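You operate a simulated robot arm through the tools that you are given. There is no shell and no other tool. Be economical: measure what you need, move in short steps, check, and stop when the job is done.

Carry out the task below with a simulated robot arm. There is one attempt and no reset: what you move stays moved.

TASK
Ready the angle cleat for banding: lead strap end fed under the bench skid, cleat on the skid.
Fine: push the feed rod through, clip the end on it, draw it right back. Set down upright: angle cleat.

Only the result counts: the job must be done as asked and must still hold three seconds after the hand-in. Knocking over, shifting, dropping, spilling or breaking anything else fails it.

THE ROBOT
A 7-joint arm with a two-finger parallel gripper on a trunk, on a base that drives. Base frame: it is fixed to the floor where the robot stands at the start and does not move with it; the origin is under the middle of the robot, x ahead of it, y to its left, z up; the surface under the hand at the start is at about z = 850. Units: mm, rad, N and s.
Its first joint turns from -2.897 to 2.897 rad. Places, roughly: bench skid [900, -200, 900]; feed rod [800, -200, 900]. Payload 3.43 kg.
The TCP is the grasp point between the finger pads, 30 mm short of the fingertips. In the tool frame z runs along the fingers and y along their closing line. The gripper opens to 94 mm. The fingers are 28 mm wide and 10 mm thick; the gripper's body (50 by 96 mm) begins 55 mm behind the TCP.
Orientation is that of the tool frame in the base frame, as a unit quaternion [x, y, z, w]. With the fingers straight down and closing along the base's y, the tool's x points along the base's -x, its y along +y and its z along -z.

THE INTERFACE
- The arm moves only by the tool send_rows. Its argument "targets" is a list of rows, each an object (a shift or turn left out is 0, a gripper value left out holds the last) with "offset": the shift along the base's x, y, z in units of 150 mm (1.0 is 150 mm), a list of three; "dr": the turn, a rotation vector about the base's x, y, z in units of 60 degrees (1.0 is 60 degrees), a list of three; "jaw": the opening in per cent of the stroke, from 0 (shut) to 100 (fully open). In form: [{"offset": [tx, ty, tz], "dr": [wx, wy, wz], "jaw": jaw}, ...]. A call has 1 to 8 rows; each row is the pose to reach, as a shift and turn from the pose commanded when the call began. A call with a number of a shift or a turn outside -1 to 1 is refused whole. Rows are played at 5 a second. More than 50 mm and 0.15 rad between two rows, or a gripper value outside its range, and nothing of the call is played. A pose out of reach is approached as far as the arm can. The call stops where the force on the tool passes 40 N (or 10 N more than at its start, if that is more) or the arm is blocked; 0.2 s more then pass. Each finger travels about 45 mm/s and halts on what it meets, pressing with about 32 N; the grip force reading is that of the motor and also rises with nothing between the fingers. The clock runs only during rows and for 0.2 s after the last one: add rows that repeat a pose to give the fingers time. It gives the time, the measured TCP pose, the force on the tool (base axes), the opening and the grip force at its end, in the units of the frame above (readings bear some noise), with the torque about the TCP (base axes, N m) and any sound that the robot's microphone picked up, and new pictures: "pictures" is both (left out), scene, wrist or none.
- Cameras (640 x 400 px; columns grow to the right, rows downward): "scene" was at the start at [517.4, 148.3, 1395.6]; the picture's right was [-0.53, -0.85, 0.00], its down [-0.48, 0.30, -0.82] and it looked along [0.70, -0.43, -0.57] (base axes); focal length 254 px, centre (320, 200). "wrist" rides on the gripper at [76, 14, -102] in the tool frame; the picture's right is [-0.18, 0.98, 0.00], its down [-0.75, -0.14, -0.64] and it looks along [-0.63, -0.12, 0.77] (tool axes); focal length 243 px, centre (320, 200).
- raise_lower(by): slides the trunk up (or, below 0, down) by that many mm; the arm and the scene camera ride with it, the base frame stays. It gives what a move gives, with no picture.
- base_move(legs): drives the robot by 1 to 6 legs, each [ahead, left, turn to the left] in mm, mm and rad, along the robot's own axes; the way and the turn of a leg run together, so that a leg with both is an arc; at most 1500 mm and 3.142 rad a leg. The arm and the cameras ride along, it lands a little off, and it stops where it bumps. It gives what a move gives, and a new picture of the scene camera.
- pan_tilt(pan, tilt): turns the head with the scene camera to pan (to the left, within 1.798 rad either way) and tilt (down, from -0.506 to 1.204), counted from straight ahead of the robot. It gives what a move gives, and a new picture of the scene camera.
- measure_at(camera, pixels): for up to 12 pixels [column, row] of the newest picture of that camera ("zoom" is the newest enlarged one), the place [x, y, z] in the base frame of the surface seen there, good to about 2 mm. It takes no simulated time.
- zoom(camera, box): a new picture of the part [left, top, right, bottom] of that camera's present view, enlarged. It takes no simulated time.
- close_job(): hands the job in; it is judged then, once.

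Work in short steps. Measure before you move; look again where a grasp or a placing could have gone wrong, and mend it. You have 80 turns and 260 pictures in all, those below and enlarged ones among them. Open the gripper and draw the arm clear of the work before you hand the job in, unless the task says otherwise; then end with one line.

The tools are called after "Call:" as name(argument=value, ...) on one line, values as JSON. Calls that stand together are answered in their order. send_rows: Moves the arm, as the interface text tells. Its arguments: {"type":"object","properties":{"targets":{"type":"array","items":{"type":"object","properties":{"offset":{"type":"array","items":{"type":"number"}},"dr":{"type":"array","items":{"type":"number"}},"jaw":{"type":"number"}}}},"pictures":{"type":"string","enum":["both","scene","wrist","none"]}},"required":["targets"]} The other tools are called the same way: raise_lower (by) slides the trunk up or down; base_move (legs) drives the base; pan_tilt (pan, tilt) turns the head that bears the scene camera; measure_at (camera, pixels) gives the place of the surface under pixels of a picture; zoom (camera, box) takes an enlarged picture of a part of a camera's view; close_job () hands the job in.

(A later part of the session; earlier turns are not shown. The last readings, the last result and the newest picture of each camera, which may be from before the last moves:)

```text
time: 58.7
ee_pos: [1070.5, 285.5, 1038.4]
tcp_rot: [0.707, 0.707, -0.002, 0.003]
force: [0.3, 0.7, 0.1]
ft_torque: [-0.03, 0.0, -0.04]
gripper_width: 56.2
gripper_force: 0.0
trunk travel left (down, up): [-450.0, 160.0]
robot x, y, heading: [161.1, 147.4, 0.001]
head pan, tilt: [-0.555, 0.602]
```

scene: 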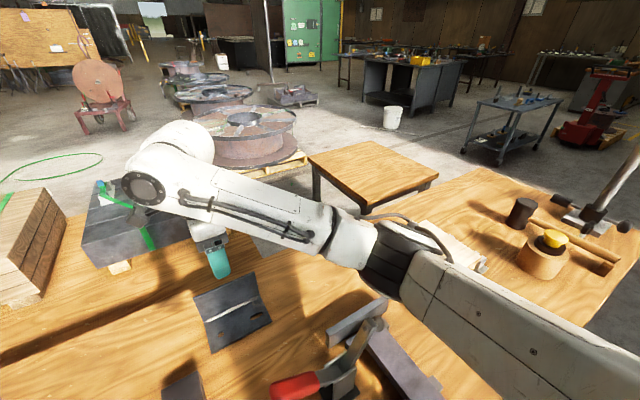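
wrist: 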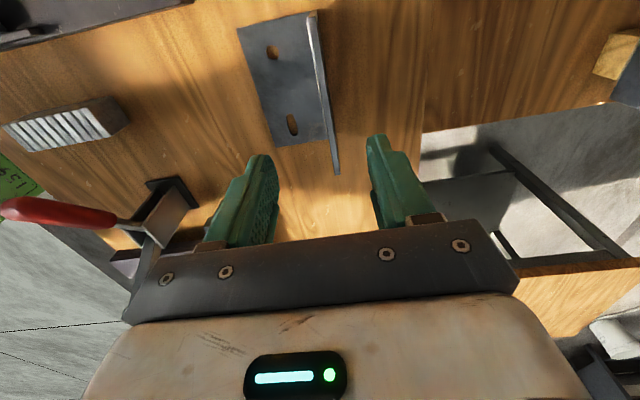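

Flange sits between the fingers. Before descending, I check how close the banded stack is to the wrist camera and measure the flange in the wrist view.

Call:
measure_at(camera="scene", pixels=[[110, 240], [180, 238], [95, 262], [105, 190], [120, 266], [60, 260]])

Call:
measure_at(camera="wrist", pixels=[[318, 40], [325, 100], [333, 150], [336, 170], [610, 60]])

```text
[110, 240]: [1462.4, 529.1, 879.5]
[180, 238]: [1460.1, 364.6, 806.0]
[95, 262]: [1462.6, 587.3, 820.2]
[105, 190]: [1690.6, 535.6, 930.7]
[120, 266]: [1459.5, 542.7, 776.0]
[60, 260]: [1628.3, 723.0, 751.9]
```

```text
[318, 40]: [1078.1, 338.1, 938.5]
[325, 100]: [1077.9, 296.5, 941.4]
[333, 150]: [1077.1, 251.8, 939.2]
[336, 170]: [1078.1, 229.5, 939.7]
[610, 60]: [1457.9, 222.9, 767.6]
```

Stack is far off. I descend 133 mm with +6 mm in x, then close.

Call:
send_rows(targets=[{"offset": [0.037, 0.005, -0.2]}, {"offset": [0.037, 0.005, -0.45]}, {"offset": [0.037, 0.005, -0.7]}, {"offset": [0.037, 0.005, -0.8]}, {"offset": [0.037, 0.005, -0.89]}, {"offset": [0.037, 0.005, -0.89]}], pictures="both")

```text
time: 60.3
ee_pos: [1146.7, 130.0, 919.8]
tcp_rot: [0.757, 0.654, 0.006, 0.012]
force: [0.5, -0.1, -0.7]
ft_torque: [0.02, -0.02, -0.03]
gripper_width: 56.5
gripper_force: 0.0
trunk travel left (down, up): [-450.0, 160.0]
robot x, y, heading: [212.1, 122.6, -0.13]
head pan, tilt: [-0.555, 0.602]
stopped in row 6: the arm was blocked; the commanded pose is now the measured one
```

scene: 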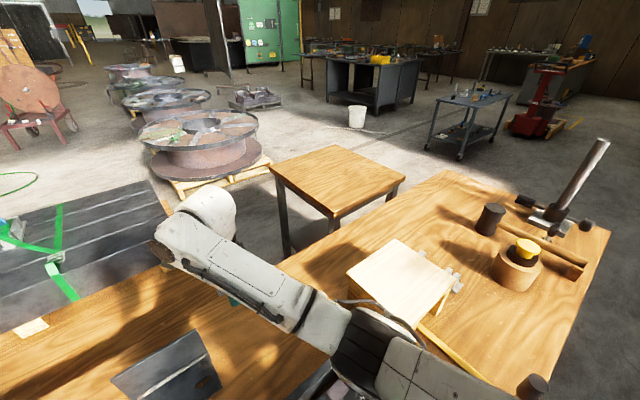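
wrist: 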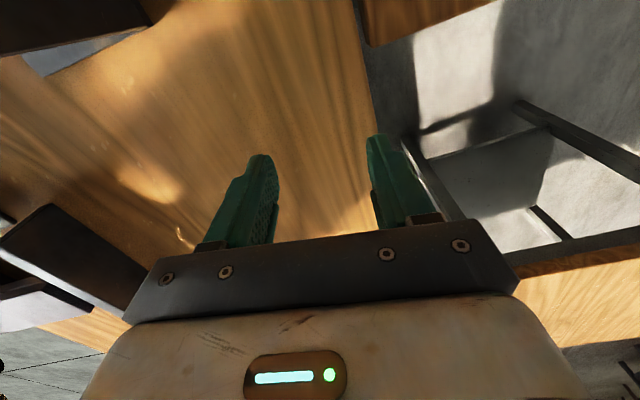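

The base was shoved (heading −0.13): some arm link met something. I carefully raise the hand straight up and then check everything.

Call:
send_rows(targets=[{"offset": [0, 0, 0.1]}, {"offset": [0, 0, 0.25]}, {"offset": [0, 0, 0.45]}, {"offset": [0, 0, 0.7]}, {"offset": [0, 0, 0.95]}, {"offset": [0, 0, 0.95]}])

```text
time: 61.7
ee_pos: [1144.0, 138.9, 1061.5]
tcp_rot: [0.754, 0.657, 0.004, 0.011]
force: [0.3, 0.3, -0.6]
ft_torque: [0.02, -0.01, -0.02]
gripper_width: 56.4
gripper_force: 0.2
trunk travel left (down, up): [-450.0, 160.0]
robot x, y, heading: [210.5, 121.8, -0.123]
head pan, tilt: [-0.555, 0.602]
```

scene: 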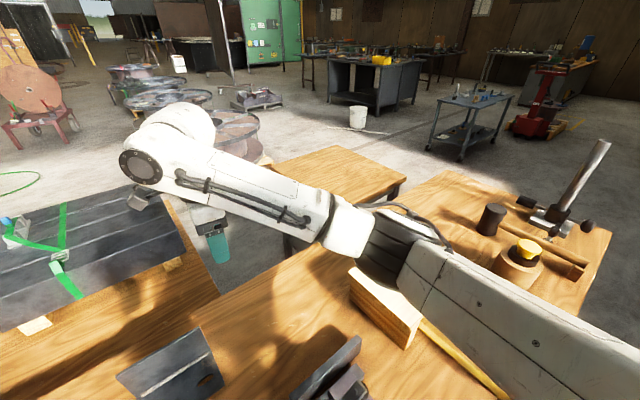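
wrist: 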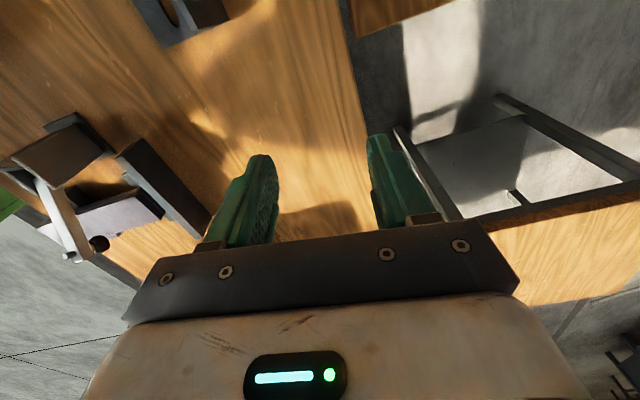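

The elbow hangs low near the skid. Raising the trunk lifts the whole arm straight up and gives elbow clearance.

Call:
raise_lower(by=155)

Call:
pan_tilt(pan=-0.4, tilt=0.85)

```text
time: 63.5
ee_pos: [1145.8, 139.2, 1216.2]
tcp_rot: [0.754, 0.657, 0.006, 0.011]
force: [0.3, 0.3, -0.1]
ft_torque: [-0.02, -0.01, 0.0]
gripper_width: 56.3
gripper_force: 0.0
trunk travel left (down, up): [-605.0, 5.0]
robot x, y, heading: [210.6, 121.6, -0.123]
head pan, tilt: [-0.555, 0.602]
```

```text
time: 64.3
ee_pos: [1146.0, 137.6, 1216.3]
tcp_rot: [0.754, 0.657, 0.005, 0.011]
force: [-0.3, -0.3, 0.8]
ft_torque: [0.04, -0.02, 0.0]
gripper_width: 56.1
gripper_force: 0.0
trunk travel left (down, up): [-605.0, 5.0]
robot x, y, heading: [207.7, 120.8, -0.124]
head pan, tilt: [-0.4, 0.85]
```

scene: 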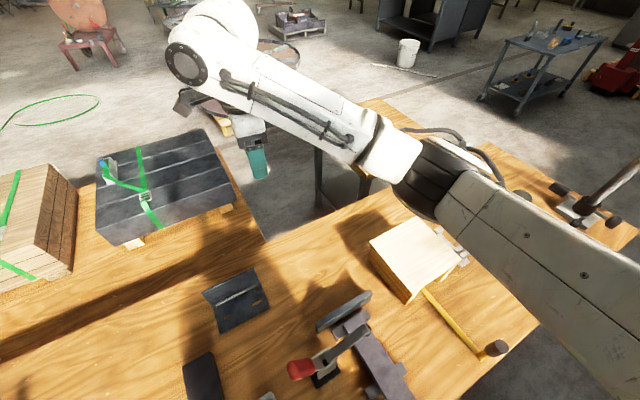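

I measure skid, knob, cleat and clamp against the earlier values.

Call:
measure_at(camera="scene", pixels=[[372, 243], [418, 220], [456, 260], [406, 300], [494, 347], [205, 291], [255, 271], [218, 331], [269, 308], [365, 328], [330, 318], [298, 369]])

Call:
zoom(camera="scene", box=[340, 200, 520, 400])

Call:
zoom(camera="scene", box=[180, 240, 420, 400])

```text
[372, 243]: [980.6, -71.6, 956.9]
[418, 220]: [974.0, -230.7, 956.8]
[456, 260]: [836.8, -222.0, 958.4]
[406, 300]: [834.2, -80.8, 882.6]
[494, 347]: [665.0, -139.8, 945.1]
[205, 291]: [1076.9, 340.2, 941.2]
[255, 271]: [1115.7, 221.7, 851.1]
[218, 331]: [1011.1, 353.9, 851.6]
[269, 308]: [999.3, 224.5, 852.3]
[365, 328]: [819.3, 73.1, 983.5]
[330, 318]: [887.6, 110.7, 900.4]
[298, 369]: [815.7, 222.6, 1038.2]
```

```text
2.00 times, centred on (430, 300) of scene
```

zoom: 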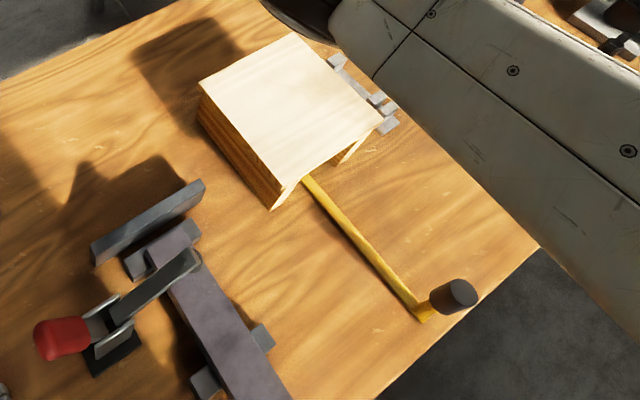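

```text
2.50 times, centred on (300, 320) of scene
```

zoom: 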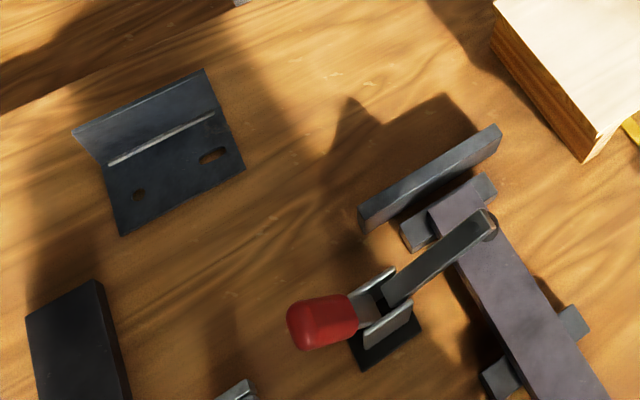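

Skid, rod and cleat are unmoved, but the toggle clamp's handle now points up (z 1038 versus 985) and its arm is lower. I enlarge it to be sure.

Call:
zoom(camera="scene", box=[270, 280, 400, 400])

Call:
measure_at(camera="zoom", pixels=[[110, 250], [70, 270], [140, 255], [60, 300], [190, 265], [235, 225], [300, 180], [370, 145], [390, 165], [205, 280], [210, 315], [240, 300]])

```text
3.33 times, centred on (335, 340) of scene
```

zoom: 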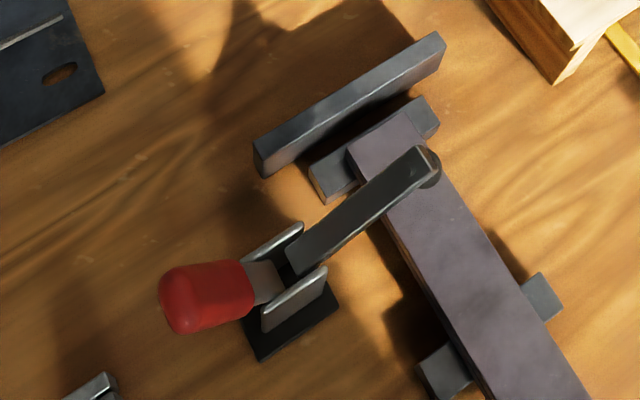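

```text
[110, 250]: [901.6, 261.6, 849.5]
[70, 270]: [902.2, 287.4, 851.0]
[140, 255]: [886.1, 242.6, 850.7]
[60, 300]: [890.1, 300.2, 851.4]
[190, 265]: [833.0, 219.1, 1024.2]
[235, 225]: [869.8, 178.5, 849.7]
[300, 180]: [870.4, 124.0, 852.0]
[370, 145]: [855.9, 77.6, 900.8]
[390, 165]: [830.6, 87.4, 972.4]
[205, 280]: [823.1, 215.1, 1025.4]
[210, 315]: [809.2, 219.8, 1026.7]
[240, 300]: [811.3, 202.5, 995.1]
```

The clamp was toggled by my forearm (its arm now rests lower, handle raised). I will restore it. First I back the base off to about (0,150) with heading squared.

Call:
base_move(legs=[[-209, 4, 0], [0, 0, 0.124]])

Call:
pan_tilt(pan=0.0, tilt=0.75)

```text
time: 66.5
ee_pos: [930.1, 286.8, 1215.2]
tcp_rot: [0.711, 0.703, 0.006, 0.011]
force: [-0.5, -0.2, 0.0]
ft_torque: [-0.03, 0.02, 0.01]
gripper_width: 56.7
gripper_force: 0.0
trunk travel left (down, up): [-605.0, 5.0]
robot x, y, heading: [7.0, 153.5, 0.01]
head pan, tilt: [-0.4, 0.85]
```

scene: 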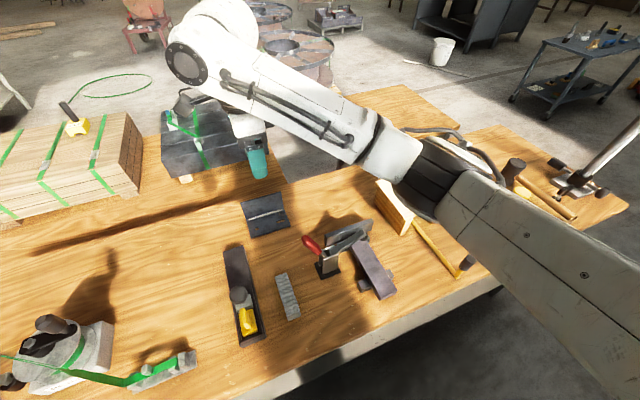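

```text
time: 67.3
ee_pos: [929.3, 286.8, 1215.6]
tcp_rot: [0.711, 0.703, 0.005, 0.01]
force: [0.4, 0.1, -0.6]
ft_torque: [-0.02, 0.02, 0.0]
gripper_width: 56.1
gripper_force: 0.1
trunk travel left (down, up): [-605.0, 5.0]
robot x, y, heading: [5.6, 151.5, 0.001]
head pan, tilt: [0.0, 0.75]
```

scene: 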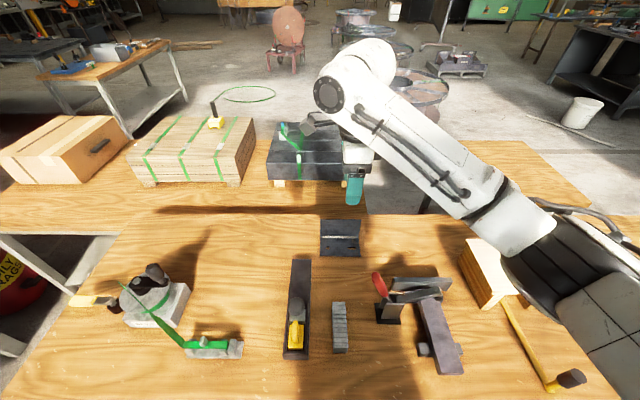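

Now the clamp is seen nicely side-on at (400,295). I enlarge it and measure.

Call:
zoom(camera="scene", box=[355, 255, 475, 345])

Call:
measure_at(camera="zoom", pixels=[[95, 100], [120, 115], [145, 145], [165, 190], [190, 205], [210, 160], [330, 155], [440, 160], [490, 155], [200, 245], [130, 225], [460, 175]])

```text
4.44 times, centred on (415, 300) of scene
```

zoom: 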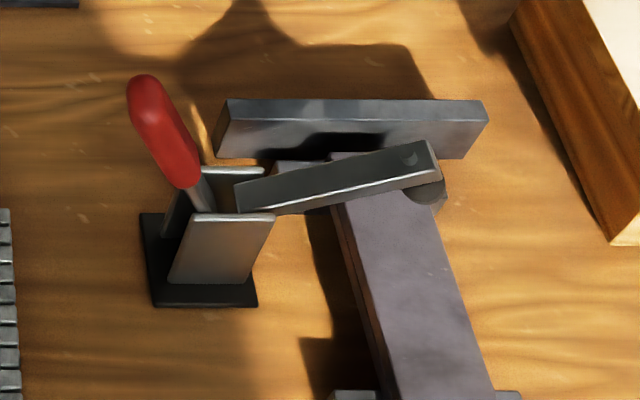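

```text
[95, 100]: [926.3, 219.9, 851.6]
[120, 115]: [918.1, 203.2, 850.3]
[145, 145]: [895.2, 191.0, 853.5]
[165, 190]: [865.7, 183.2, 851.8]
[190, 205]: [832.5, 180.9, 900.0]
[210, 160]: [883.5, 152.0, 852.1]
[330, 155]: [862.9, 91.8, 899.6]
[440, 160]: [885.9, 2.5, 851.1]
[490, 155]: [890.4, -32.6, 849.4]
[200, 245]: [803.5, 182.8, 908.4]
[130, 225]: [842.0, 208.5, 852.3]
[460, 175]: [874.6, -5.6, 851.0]
```

My guessed pixels missed; I measure again on the picture seen.

Call:
measure_at(camera="zoom", pixels=[[145, 82], [150, 105], [165, 135], [180, 170], [202, 195], [245, 200], [330, 178], [425, 150], [438, 185], [230, 225], [180, 275], [245, 217]])

```text
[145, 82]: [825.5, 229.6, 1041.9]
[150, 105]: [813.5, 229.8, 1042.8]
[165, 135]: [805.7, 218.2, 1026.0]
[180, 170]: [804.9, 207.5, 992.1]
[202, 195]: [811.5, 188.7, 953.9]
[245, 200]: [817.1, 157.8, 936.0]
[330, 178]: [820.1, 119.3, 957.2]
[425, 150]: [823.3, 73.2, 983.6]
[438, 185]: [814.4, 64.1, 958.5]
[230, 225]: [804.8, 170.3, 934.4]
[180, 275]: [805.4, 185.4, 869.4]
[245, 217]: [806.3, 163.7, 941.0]
```

The clamp turned rigidly about its hinge (y≈172, z≈925) by ≈27°: the handle went from ~37° to ~64°. I will swing it back with closed fingertips pushing the handle in +y; first I hover above the hinge.

Call:
send_rows(targets=[{"offset": [-0.15, -0.15, -0.15], "dr": [0.007, 0.02, 0.011], "jaw": 0}, {"offset": [-0.3, -0.3, -0.3], "dr": [0.007, 0.02, 0.011]}, {"offset": [-0.45, -0.45, -0.4], "dr": [0.007, 0.02, 0.011]}, {"offset": [-0.6, -0.6, -0.5], "dr": [0.007, 0.02, 0.011]}, {"offset": [-0.763, -0.78, -0.6], "dr": [0.007, 0.02, 0.011]}, {"offset": [-0.763, -0.78, -0.77], "dr": [0.007, 0.02, 0.011]}, {"offset": [-0.763, -0.78, -0.77], "dr": [0.007, 0.02, 0.011]}])

Call:
zoom(camera="scene", box=[320, 190, 480, 345])

```text
time: 69.0
ee_pos: [816.9, 167.7, 1099.4]
tcp_rot: [0.706, 0.708, 0.001, 0.001]
force: [0.1, 0.7, 0.3]
ft_torque: [0.0, 0.02, 0.02]
gripper_width: 0.0
gripper_force: 32.0
trunk travel left (down, up): [-605.0, 5.0]
robot x, y, heading: [7.2, 150.4, 0.006]
head pan, tilt: [0.0, 0.75]
```

scene: 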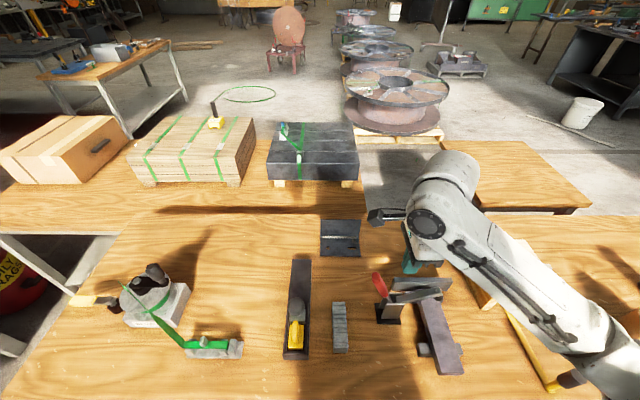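
wrist: 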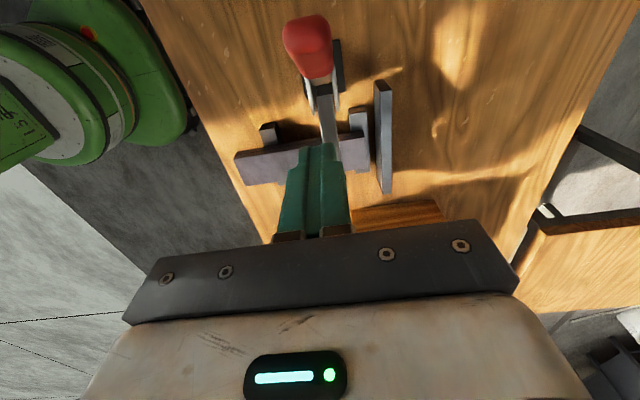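

```text
2.58 times, centred on (400, 268) of scene
```

zoom: 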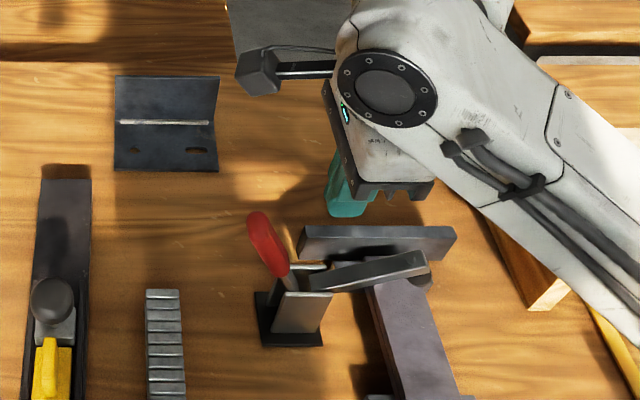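

Hover is right. I measure the handle in the wrist view for x alignment.

Call:
measure_at(camera="wrist", pixels=[[308, 20], [295, 40], [308, 60], [325, 60], [320, 75], [327, 100], [332, 135]])

```text
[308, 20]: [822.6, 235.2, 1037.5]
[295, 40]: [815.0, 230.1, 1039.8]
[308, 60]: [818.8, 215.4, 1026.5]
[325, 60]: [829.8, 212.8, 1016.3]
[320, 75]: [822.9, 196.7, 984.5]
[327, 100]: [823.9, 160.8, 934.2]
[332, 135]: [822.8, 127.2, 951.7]
```

Handle centre x≈821. I lower the closed fingertips to z≈1000 beside it and begin pushing +y.

Call:
send_rows(targets=[{"offset": [0.025, 0, -0.25]}, {"offset": [0.025, 0, -0.46]}, {"offset": [0.025, 0.06, -0.46]}, {"offset": [0.025, 0.12, -0.46]}, {"offset": [0.025, 0.17, -0.47]}, {"offset": [0.025, 0.21, -0.48]}, {"offset": [0.025, 0.25, -0.49]}, {"offset": [0.025, 0.25, -0.49]}])

Call:
zoom(camera="scene", box=[355, 240, 475, 345])

```text
time: 70.8
ee_pos: [818.0, 206.3, 1025.6]
tcp_rot: [0.706, 0.708, 0.001, 0.001]
force: [0.4, -1.2, 0.4]
ft_torque: [0.0, -0.03, 0.04]
gripper_width: 0.0
gripper_force: 32.1
trunk travel left (down, up): [-605.0, 5.0]
robot x, y, heading: [4.8, 156.7, 0.003]
head pan, tilt: [0.0, 0.75]
```

scene: 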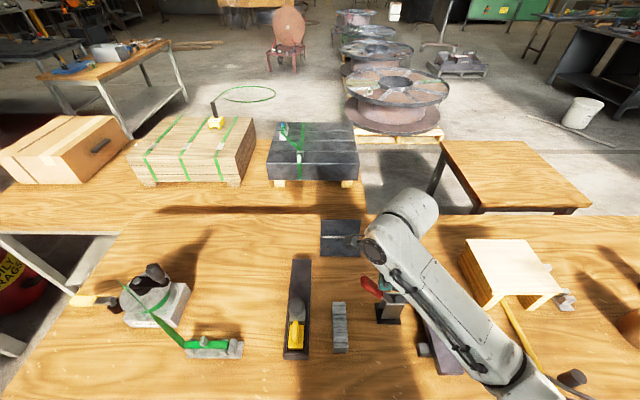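
wrist: 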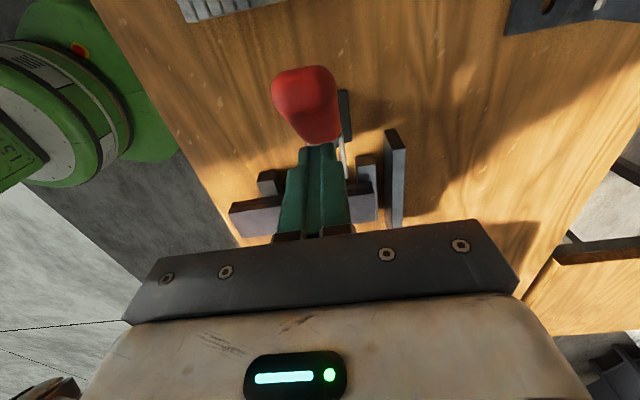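

```text
3.81 times, centred on (415, 292) of scene
```

zoom: 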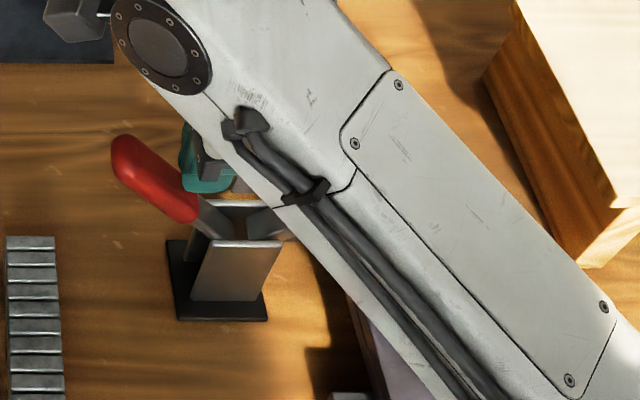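

The handle moves easily. I measure it and the forearm height above the rising lever.

Call:
measure_at(camera="zoom", pixels=[[120, 150], [150, 175], [180, 205], [205, 220], [290, 215], [330, 275], [400, 380], [255, 200], [540, 350]])

Call:
measure_at(camera="wrist", pixels=[[300, 80], [305, 110], [315, 130]])

```text
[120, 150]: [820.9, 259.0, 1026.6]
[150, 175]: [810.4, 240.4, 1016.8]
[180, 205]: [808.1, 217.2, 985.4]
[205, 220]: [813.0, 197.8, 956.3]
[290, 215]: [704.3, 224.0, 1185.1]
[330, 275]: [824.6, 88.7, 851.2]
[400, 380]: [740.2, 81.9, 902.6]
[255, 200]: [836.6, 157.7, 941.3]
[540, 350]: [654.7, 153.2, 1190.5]
```

```text
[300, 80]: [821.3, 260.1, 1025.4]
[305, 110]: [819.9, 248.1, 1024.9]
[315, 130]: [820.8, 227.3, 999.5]
```

Turned 12° so far; about 15° remain. I continue pushing out and down in two-thirds of that.

Call:
send_rows(targets=[{"offset": [0, 0.03, -0.04]}, {"offset": [0, 0.06, -0.08]}, {"offset": [0, 0.075, -0.095]}, {"offset": [0, 0.075, -0.095]}])

Call:
zoom(camera="scene", box=[355, 240, 475, 345])

```text
time: 71.8
ee_pos: [819.6, 216.5, 1012.1]
tcp_rot: [0.707, 0.707, 0.001, 0.001]
force: [0.3, -0.6, 1.0]
ft_torque: [0.02, 0.0, -0.04]
gripper_width: 0.0
gripper_force: 32.0
trunk travel left (down, up): [-605.0, 5.0]
robot x, y, heading: [6.0, 151.0, 0.005]
head pan, tilt: [0.0, 0.75]
```

scene: 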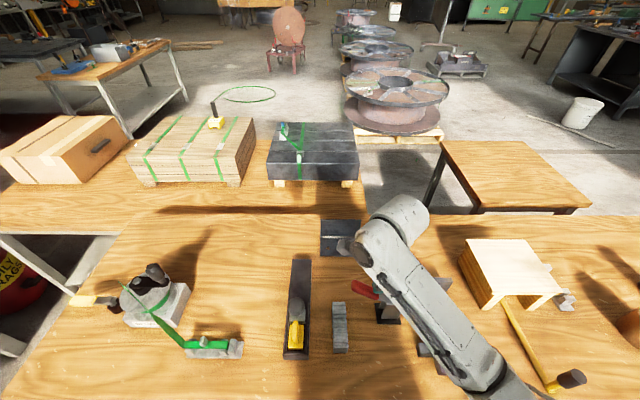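
wrist: 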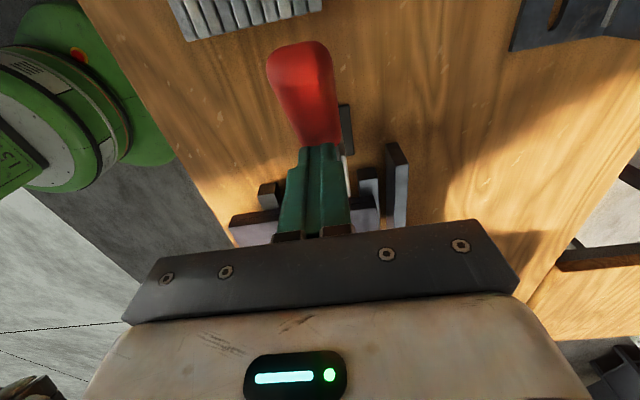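

```text
3.81 times, centred on (415, 292) of scene
```

zoom: 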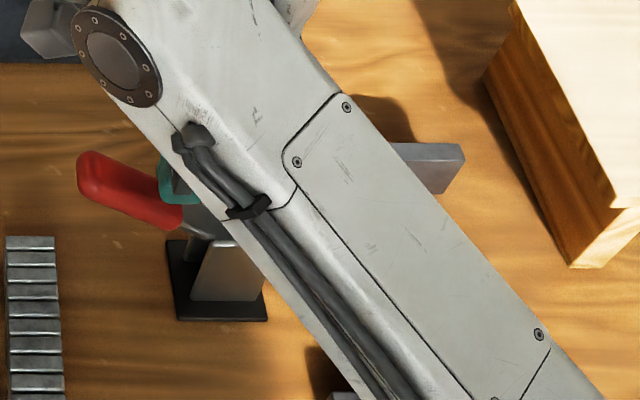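

Call:
measure_at(camera="zoom", pixels=[[90, 170], [90, 185], [130, 200], [165, 215], [195, 228], [140, 190]])

Call:
measure_at(camera="wrist", pixels=[[300, 55], [303, 80], [310, 110], [315, 135]])

```text
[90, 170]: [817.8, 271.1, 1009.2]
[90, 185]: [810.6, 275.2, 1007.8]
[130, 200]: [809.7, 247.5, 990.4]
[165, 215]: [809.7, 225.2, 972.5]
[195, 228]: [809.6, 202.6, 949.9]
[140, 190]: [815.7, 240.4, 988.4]
```

```text
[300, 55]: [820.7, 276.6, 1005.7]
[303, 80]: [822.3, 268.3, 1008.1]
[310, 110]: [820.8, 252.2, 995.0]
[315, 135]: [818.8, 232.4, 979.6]
```

Comparing with the initial picture (handle end at about (137,347)), the handle is ≈2.7° short. I nudge +2.5 mm y, −3.5 mm z.

Call:
send_rows(targets=[{"offset": [0, 0.008, -0.012]}, {"offset": [0, 0.016, -0.023]}, {"offset": [0, 0.016, -0.023]}], pictures="scene")

Call:
zoom(camera="scene", box=[355, 240, 475, 345])

Call:
measure_at(camera="zoom", pixels=[[90, 170], [90, 185], [130, 203], [165, 218], [195, 230]])

```text
time: 72.5
ee_pos: [818.9, 220.1, 1009.4]
tcp_rot: [0.706, 0.708, 0.001, 0.001]
force: [0.0, -0.6, 1.9]
ft_torque: [0.03, -0.01, -0.03]
gripper_width: 0.2
gripper_force: 32.1
trunk travel left (down, up): [-605.0, 5.0]
robot x, y, heading: [2.9, 150.6, 0.006]
head pan, tilt: [0.0, 0.75]
```

scene: 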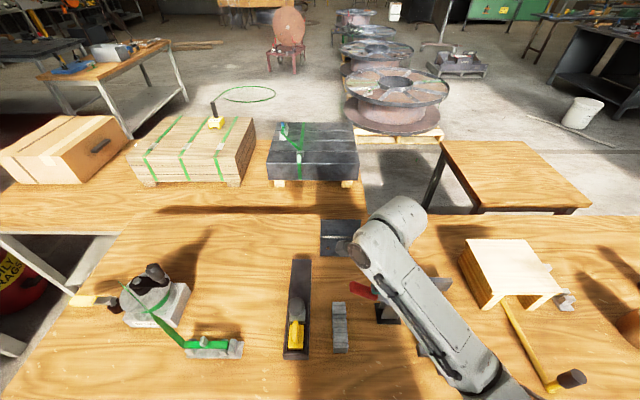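

```text
3.81 times, centred on (415, 292) of scene
```

zoom: 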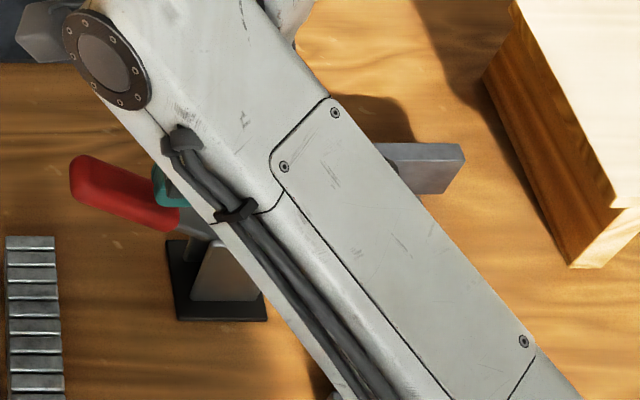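

```text
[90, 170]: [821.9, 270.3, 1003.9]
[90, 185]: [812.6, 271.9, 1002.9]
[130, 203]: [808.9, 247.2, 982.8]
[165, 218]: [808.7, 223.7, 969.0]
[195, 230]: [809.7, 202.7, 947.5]
```

Handle mid-point now reads (247,983), matching the original (249,985). I withdraw the fingers −y and up.

Call:
send_rows(targets=[{"offset": [0, -0.06, 0.02]}, {"offset": [0, -0.1, 0.15]}, {"offset": [0, -0.1, 0.4]}, {"offset": [0, 0, 0.7]}, {"offset": [0.1, 0.2, 1.0]}, {"offset": [0.3, 0.4, 1.0]}, {"offset": [0.5, 0.6, 1.0]}, {"offset": [0.5, 0.6, 1.0]}], pictures="scene")

Call:
zoom(camera="scene", box=[355, 240, 475, 345])

```text
refused: row 5 steps farther than a row can; nothing moved
```

```text
3.81 times, centred on (415, 292) of scene
```

zoom: 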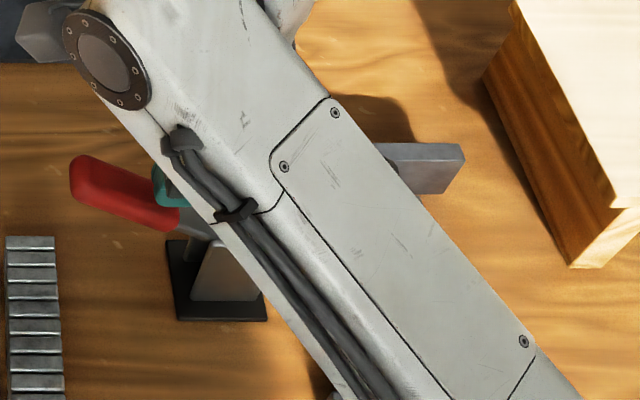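

Row 5 stepped too far; I resend with smaller steps.

Call:
send_rows(targets=[{"offset": [0, -0.06, 0.02]}, {"offset": [0, -0.1, 0.15]}, {"offset": [0, -0.1, 0.4]}, {"offset": [0, -0.1, 0.7]}, {"offset": [0, 0.0, 0.95]}, {"offset": [0.15, 0.2, 1.0]}, {"offset": [0.3, 0.4, 1.0]}, {"offset": [0.3, 0.4, 1.0]}], pictures="scene")

Call:
zoom(camera="scene", box=[355, 240, 475, 345])

```text
time: 74.3
ee_pos: [865.1, 282.1, 1159.2]
tcp_rot: [0.706, 0.708, 0.001, 0.001]
force: [0.0, 0.7, -0.5]
ft_torque: [0.01, -0.01, 0.0]
gripper_width: 0.2
gripper_force: 31.6
trunk travel left (down, up): [-605.0, 5.0]
robot x, y, heading: [8.4, 154.5, 0.007]
head pan, tilt: [0.0, 0.75]
```

scene: 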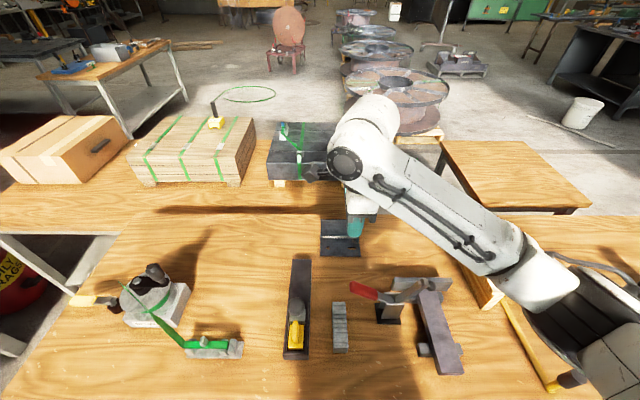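

```text
3.81 times, centred on (415, 292) of scene
```

zoom: 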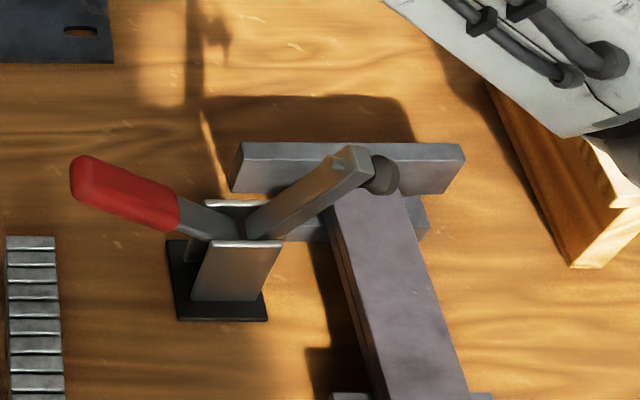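

Call:
measure_at(camera="zoom", pixels=[[345, 160], [355, 165], [330, 185], [130, 200], [90, 170], [75, 175], [175, 280], [260, 310], [240, 170], [460, 155], [340, 210], [470, 395]])

```text
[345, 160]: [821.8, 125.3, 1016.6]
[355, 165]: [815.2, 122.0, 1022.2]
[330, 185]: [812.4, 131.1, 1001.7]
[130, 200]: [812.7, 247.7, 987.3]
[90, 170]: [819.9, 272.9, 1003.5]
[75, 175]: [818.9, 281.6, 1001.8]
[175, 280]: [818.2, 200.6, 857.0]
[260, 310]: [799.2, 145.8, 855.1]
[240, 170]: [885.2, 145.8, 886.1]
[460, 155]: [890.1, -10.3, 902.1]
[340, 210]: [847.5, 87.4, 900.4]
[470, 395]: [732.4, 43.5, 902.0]
```

Clamp lever (≈122,1020) and handle are back at their original places. For the cleat I'll use a base further left so the forearm stays off the clamp, with the trunk high. I drive to about (160,420).

Call:
base_move(legs=[[0, 268, 0], [153, 0, 0]])

```text
time: 77.2
ee_pos: [1016.5, 551.1, 1159.7]
tcp_rot: [0.706, 0.708, 0.0, 0.001]
force: [0.1, -0.4, 0.3]
ft_torque: [0.0, 0.0, 0.02]
gripper_width: 0.0
gripper_force: 31.9
trunk travel left (down, up): [-605.0, 5.0]
robot x, y, heading: [155.7, 418.0, 0.008]
head pan, tilt: [0.0, 0.75]
```

scene: 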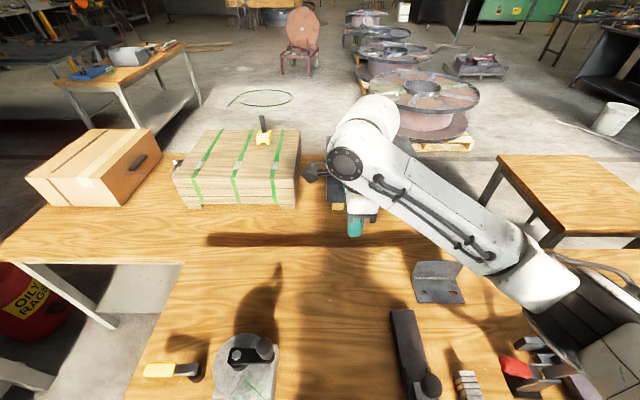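

I check the elbow's place and height relative to the clamp.

Call:
measure_at(camera="scene", pixels=[[545, 300], [540, 310], [500, 275], [580, 345], [615, 390], [355, 215], [516, 367], [520, 358]])

```text
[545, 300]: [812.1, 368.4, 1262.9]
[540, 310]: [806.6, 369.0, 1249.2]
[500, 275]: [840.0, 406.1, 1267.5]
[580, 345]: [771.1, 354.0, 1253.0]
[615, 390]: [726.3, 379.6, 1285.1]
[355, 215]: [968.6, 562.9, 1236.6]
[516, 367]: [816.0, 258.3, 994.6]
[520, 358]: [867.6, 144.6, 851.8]
```

Elbow underside sits near 1180, giving good clearance. I move above the cleat in two calls.

Call:
send_rows(targets=[{"offset": [0.05, -0.3, 0], "jaw": 60}, {"offset": [0.1, -0.6, 0]}, {"offset": [0.2, -0.85, 0]}, {"offset": [0.3, -1.0, -0.1]}, {"offset": [0.36, -1.0, -0.3]}, {"offset": [0.36, -1.0, -0.3]}], pictures="none")

Call:
send_rows(targets=[{"offset": [0, -0.3, 0]}, {"offset": [0, -0.6, -0.05]}, {"offset": [0, -0.75, -0.3]}, {"offset": [0, -0.75, -0.45]}, {"offset": [0, -0.75, -0.45]}])

```text
time: 78.6
ee_pos: [1070.6, 400.3, 1117.0]
tcp_rot: [0.705, 0.709, 0.0, 0.0]
force: [0.5, -0.5, -1.0]
ft_torque: [0.01, -0.02, -0.01]
gripper_width: 56.7
gripper_force: 0.0
trunk travel left (down, up): [-605.0, 5.0]
robot x, y, heading: [155.4, 421.7, 0.007]
head pan, tilt: [0.0, 0.75]
```

```text
time: 79.8
ee_pos: [1070.0, 286.6, 1046.9]
tcp_rot: [0.706, 0.709, 0.001, 0.0]
force: [-0.1, 0.7, 0.2]
ft_torque: [0.02, 0.0, -0.01]
gripper_width: 56.0
gripper_force: 0.0
trunk travel left (down, up): [-605.0, 5.0]
robot x, y, heading: [156.0, 418.3, 0.007]
head pan, tilt: [0.0, 0.75]
```

scene: 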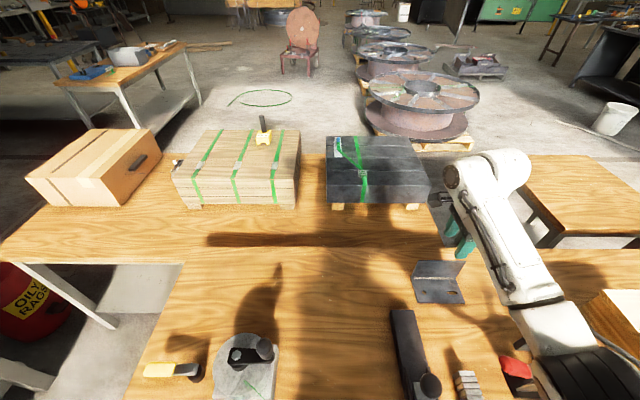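
wrist: 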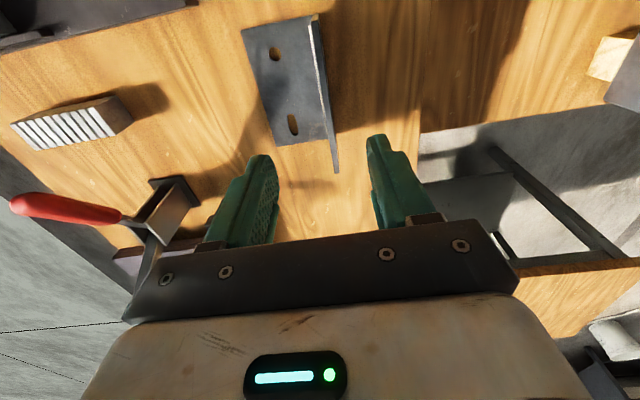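

Call:
measure_at(camera="scene", pixels=[[535, 340], [545, 365], [515, 300], [560, 395], [500, 260], [516, 367]])

Call:
measure_at(camera="wrist", pixels=[[320, 40], [327, 100], [335, 150], [334, 165]])

```text
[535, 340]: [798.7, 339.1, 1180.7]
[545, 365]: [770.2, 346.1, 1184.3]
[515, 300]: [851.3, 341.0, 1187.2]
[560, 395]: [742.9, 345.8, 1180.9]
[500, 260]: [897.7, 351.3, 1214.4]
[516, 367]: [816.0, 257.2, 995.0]
```

```text
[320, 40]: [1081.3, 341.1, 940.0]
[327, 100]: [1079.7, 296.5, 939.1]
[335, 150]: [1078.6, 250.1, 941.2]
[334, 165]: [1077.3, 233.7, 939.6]
```

Forearm side silhouette is at z≈1180, handle at ≈1000. I descend half way first and recheck.

Call:
send_rows(targets=[{"offset": [0.04, 0, -0.15]}, {"offset": [0.04, 0, -0.3]}, {"offset": [0.04, 0, -0.45]}, {"offset": [0.04, 0, -0.45]}])

Call:
measure_at(camera="scene", pixels=[[535, 345], [545, 365], [520, 310], [516, 367], [516, 372]])

```text
time: 80.8
ee_pos: [1075.6, 286.7, 978.4]
tcp_rot: [0.705, 0.709, 0.002, 0.001]
force: [-0.4, 0.5, 0.6]
ft_torque: [-0.02, 0.0, 0.01]
gripper_width: 56.3
gripper_force: 0.1
trunk travel left (down, up): [-605.0, 5.0]
robot x, y, heading: [160.2, 420.9, 0.007]
head pan, tilt: [0.0, 0.75]
```

scene: 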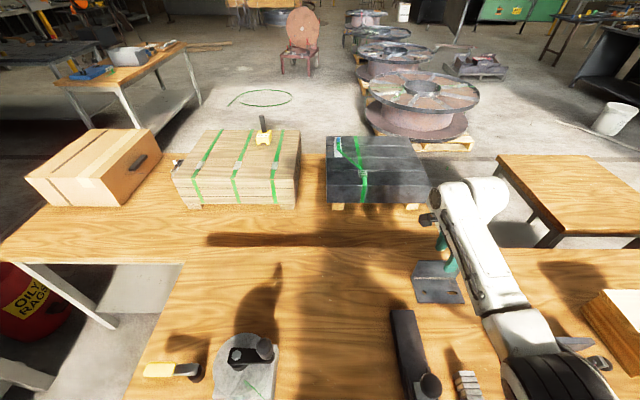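
wrist: 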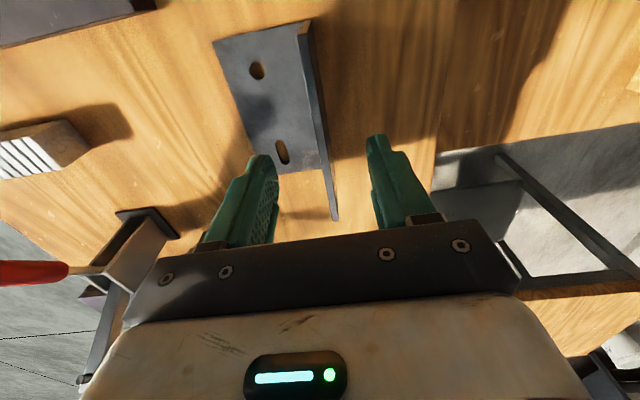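

```text
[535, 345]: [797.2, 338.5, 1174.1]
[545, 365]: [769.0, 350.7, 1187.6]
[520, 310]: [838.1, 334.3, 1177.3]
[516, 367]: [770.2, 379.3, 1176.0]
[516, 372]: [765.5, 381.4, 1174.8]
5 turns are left
```

Clearances look fine, and few turns are left, so I chain: descend to z≈922, close on the flange, lift to ≈1155, then drive the base by (−130,−438), which carries the cleat over the skid centre.

Call:
send_rows(targets=[{"offset": [0, 0, -0.15]}, {"offset": [0, 0, -0.3]}, {"offset": [0, 0, -0.375]}, {"offset": [0, 0, -0.375], "jaw": 0}, {"offset": [0, 0, -0.375], "jaw": 0}, {"offset": [0, 0, -0.375], "jaw": 0}, {"offset": [0, 0, -0.375], "jaw": 0}, {"offset": [0, 0, -0.375], "jaw": 0}], pictures="none")

Call:
send_rows(targets=[{"offset": [0, 0, 0.03], "jaw": 0}, {"offset": [0, 0, 0.1]}, {"offset": [0, 0, 0.25]}, {"offset": [0, 0, 0.45]}, {"offset": [0, 0, 0.65]}, {"offset": [0, 0, 0.85]}, {"offset": [0, 0, 1.0]}, {"offset": [0, 0, 1.0]}], pictures="none")

Call:
send_rows(targets=[{"offset": [0, 0, 0.2]}, {"offset": [0, 0, 0.4]}, {"offset": [0, 0, 0.55]}, {"offset": [0, 0, 0.55]}], pictures="wrist")

Call:
base_move(legs=[[0, -438, 0], [-130, 0, 0]])

Call:
pan_tilt(pan=-0.2, tilt=0.6)

```text
time: 82.6
ee_pos: [1076.7, 288.2, 923.3]
tcp_rot: [0.706, 0.709, 0.001, 0.001]
force: [3.9, 0.9, 1.5]
ft_torque: [0.17, 0.15, -0.22]
gripper_width: 10.4
gripper_force: 31.9
trunk travel left (down, up): [-605.0, 5.0]
robot x, y, heading: [156.6, 416.9, 0.01]
head pan, tilt: [0.0, 0.75]
```

```text
time: 84.4
ee_pos: [1076.5, 288.4, 1071.6]
tcp_rot: [0.705, 0.709, 0.0, 0.0]
force: [-1.3, 0.4, -9.5]
ft_torque: [0.04, -0.2, 0.03]
gripper_width: 10.5
gripper_force: 32.4
trunk travel left (down, up): [-605.0, 5.0]
robot x, y, heading: [156.3, 420.9, 0.012]
head pan, tilt: [0.0, 0.75]
```

```text
time: 85.4
ee_pos: [1075.9, 288.9, 1155.9]
tcp_rot: [0.706, 0.708, 0.0, -0.001]
force: [-0.3, -0.6, -9.6]
ft_torque: [-0.01, -0.18, 0.02]
gripper_width: 10.4
gripper_force: 32.0
trunk travel left (down, up): [-605.0, 5.0]
robot x, y, heading: [155.5, 418.4, 0.007]
head pan, tilt: [0.0, 0.75]
```

wrist: 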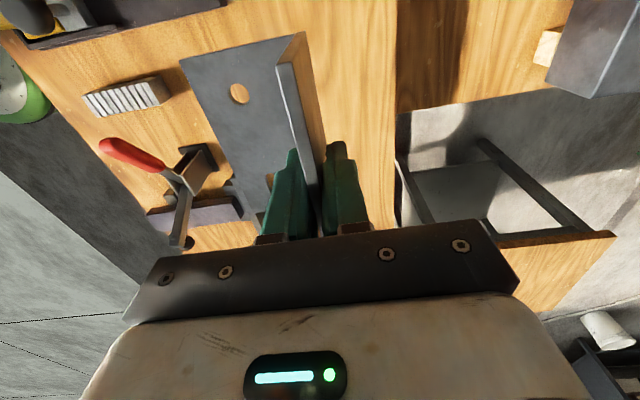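

```text
time: 89.0
ee_pos: [945.7, -154.6, 1155.5]
tcp_rot: [0.708, 0.706, 0.001, 0.001]
force: [-0.6, -0.8, -9.2]
ft_torque: [0.01, -0.19, 0.01]
gripper_width: 10.3
gripper_force: 32.5
trunk travel left (down, up): [-605.0, 5.0]
robot x, y, heading: [27.0, -23.0, 0.005]
head pan, tilt: [0.0, 0.75]
```

scene: 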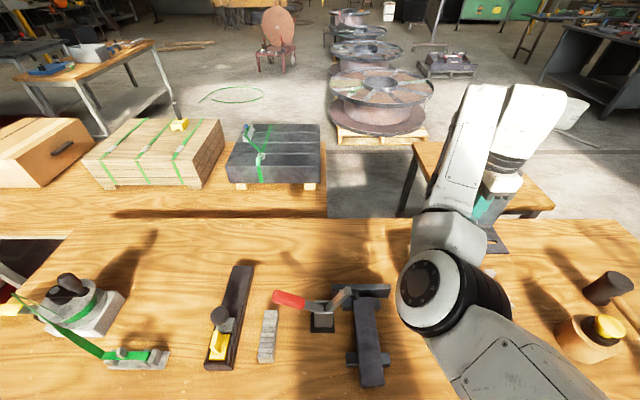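

```text
time: 89.7
ee_pos: [944.3, -154.5, 1156.2]
tcp_rot: [0.708, 0.706, 0.0, 0.001]
force: [0.1, -0.1, -10.4]
ft_torque: [0.02, -0.18, -0.01]
gripper_width: 10.3
gripper_force: 32.1
trunk travel left (down, up): [-605.0, 5.0]
robot x, y, heading: [26.8, -17.4, 0.002]
head pan, tilt: [-0.201, 0.6]
4 turns are left
```

scene: 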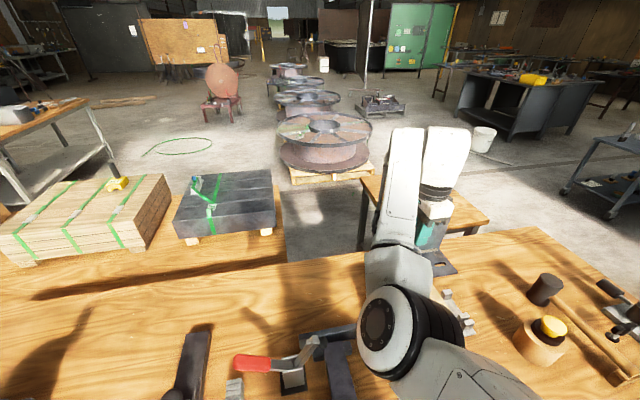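

The cleat hangs level at TCP (945,−154.5), footprint x 869–948, y −217…−92: inside the deck. I lower to z≈1030, then gently to contact.

Call:
send_rows(targets=[{"offset": [0, 0.01, -0.2]}, {"offset": [0, 0.01, -0.4]}, {"offset": [0, 0.01, -0.6]}, {"offset": [0, 0.01, -0.75]}, {"offset": [0, 0.01, -0.83]}, {"offset": [0, 0.01, -0.83]}], pictures="none")

Call:
send_rows(targets=[{"offset": [0, 0, -0.01]}, {"offset": [0, 0, -0.02]}, {"offset": [0, 0, -0.03]}, {"offset": [0, 0, -0.035]}, {"offset": [0, 0, -0.035]}])

Call:
zoom(camera="scene", box=[360, 180, 520, 320])

```text
time: 91.1
ee_pos: [945.3, -152.4, 1031.3]
tcp_rot: [0.707, 0.707, 0.002, 0.001]
force: [0.2, 0.3, -10.0]
ft_torque: [0.02, -0.22, 0.01]
gripper_width: 10.3
gripper_force: 32.1
trunk travel left (down, up): [-605.0, 5.0]
robot x, y, heading: [27.6, -19.4, 0.005]
head pan, tilt: [-0.201, 0.6]
```

```text
time: 92.3
ee_pos: [945.1, -153.6, 1027.5]
tcp_rot: [0.708, 0.706, 0.001, 0.001]
force: [2.7, 1.3, -2.7]
ft_torque: [0.52, 0.21, -0.22]
gripper_width: 10.0
gripper_force: 32.5
trunk travel left (down, up): [-605.0, 5.0]
robot x, y, heading: [25.9, -21.5, 0.006]
head pan, tilt: [-0.201, 0.6]
```

scene: 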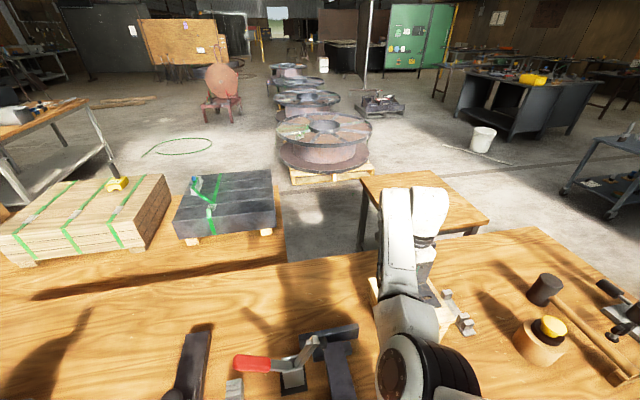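
wrist: 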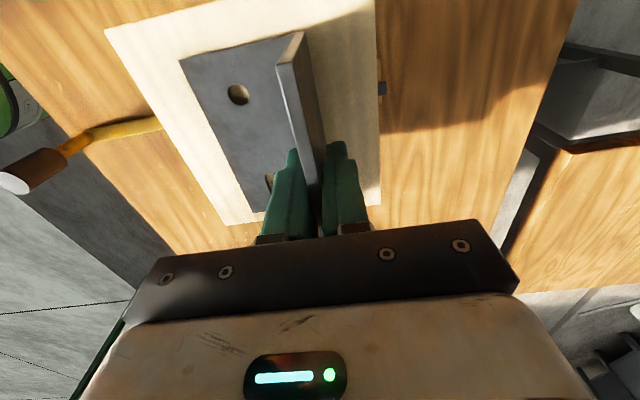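

```text
2.86 times, centred on (440, 250) of scene
3 turns are left
```

zoom: 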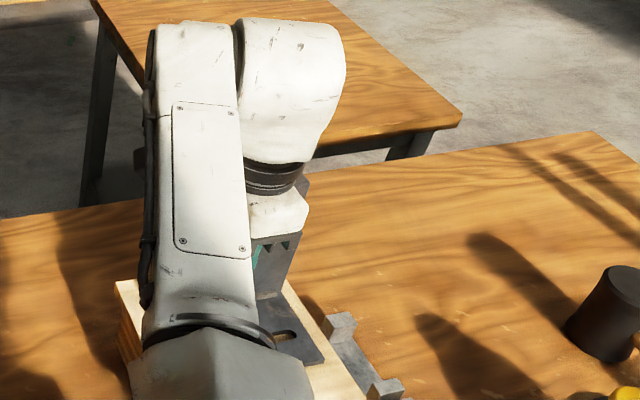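

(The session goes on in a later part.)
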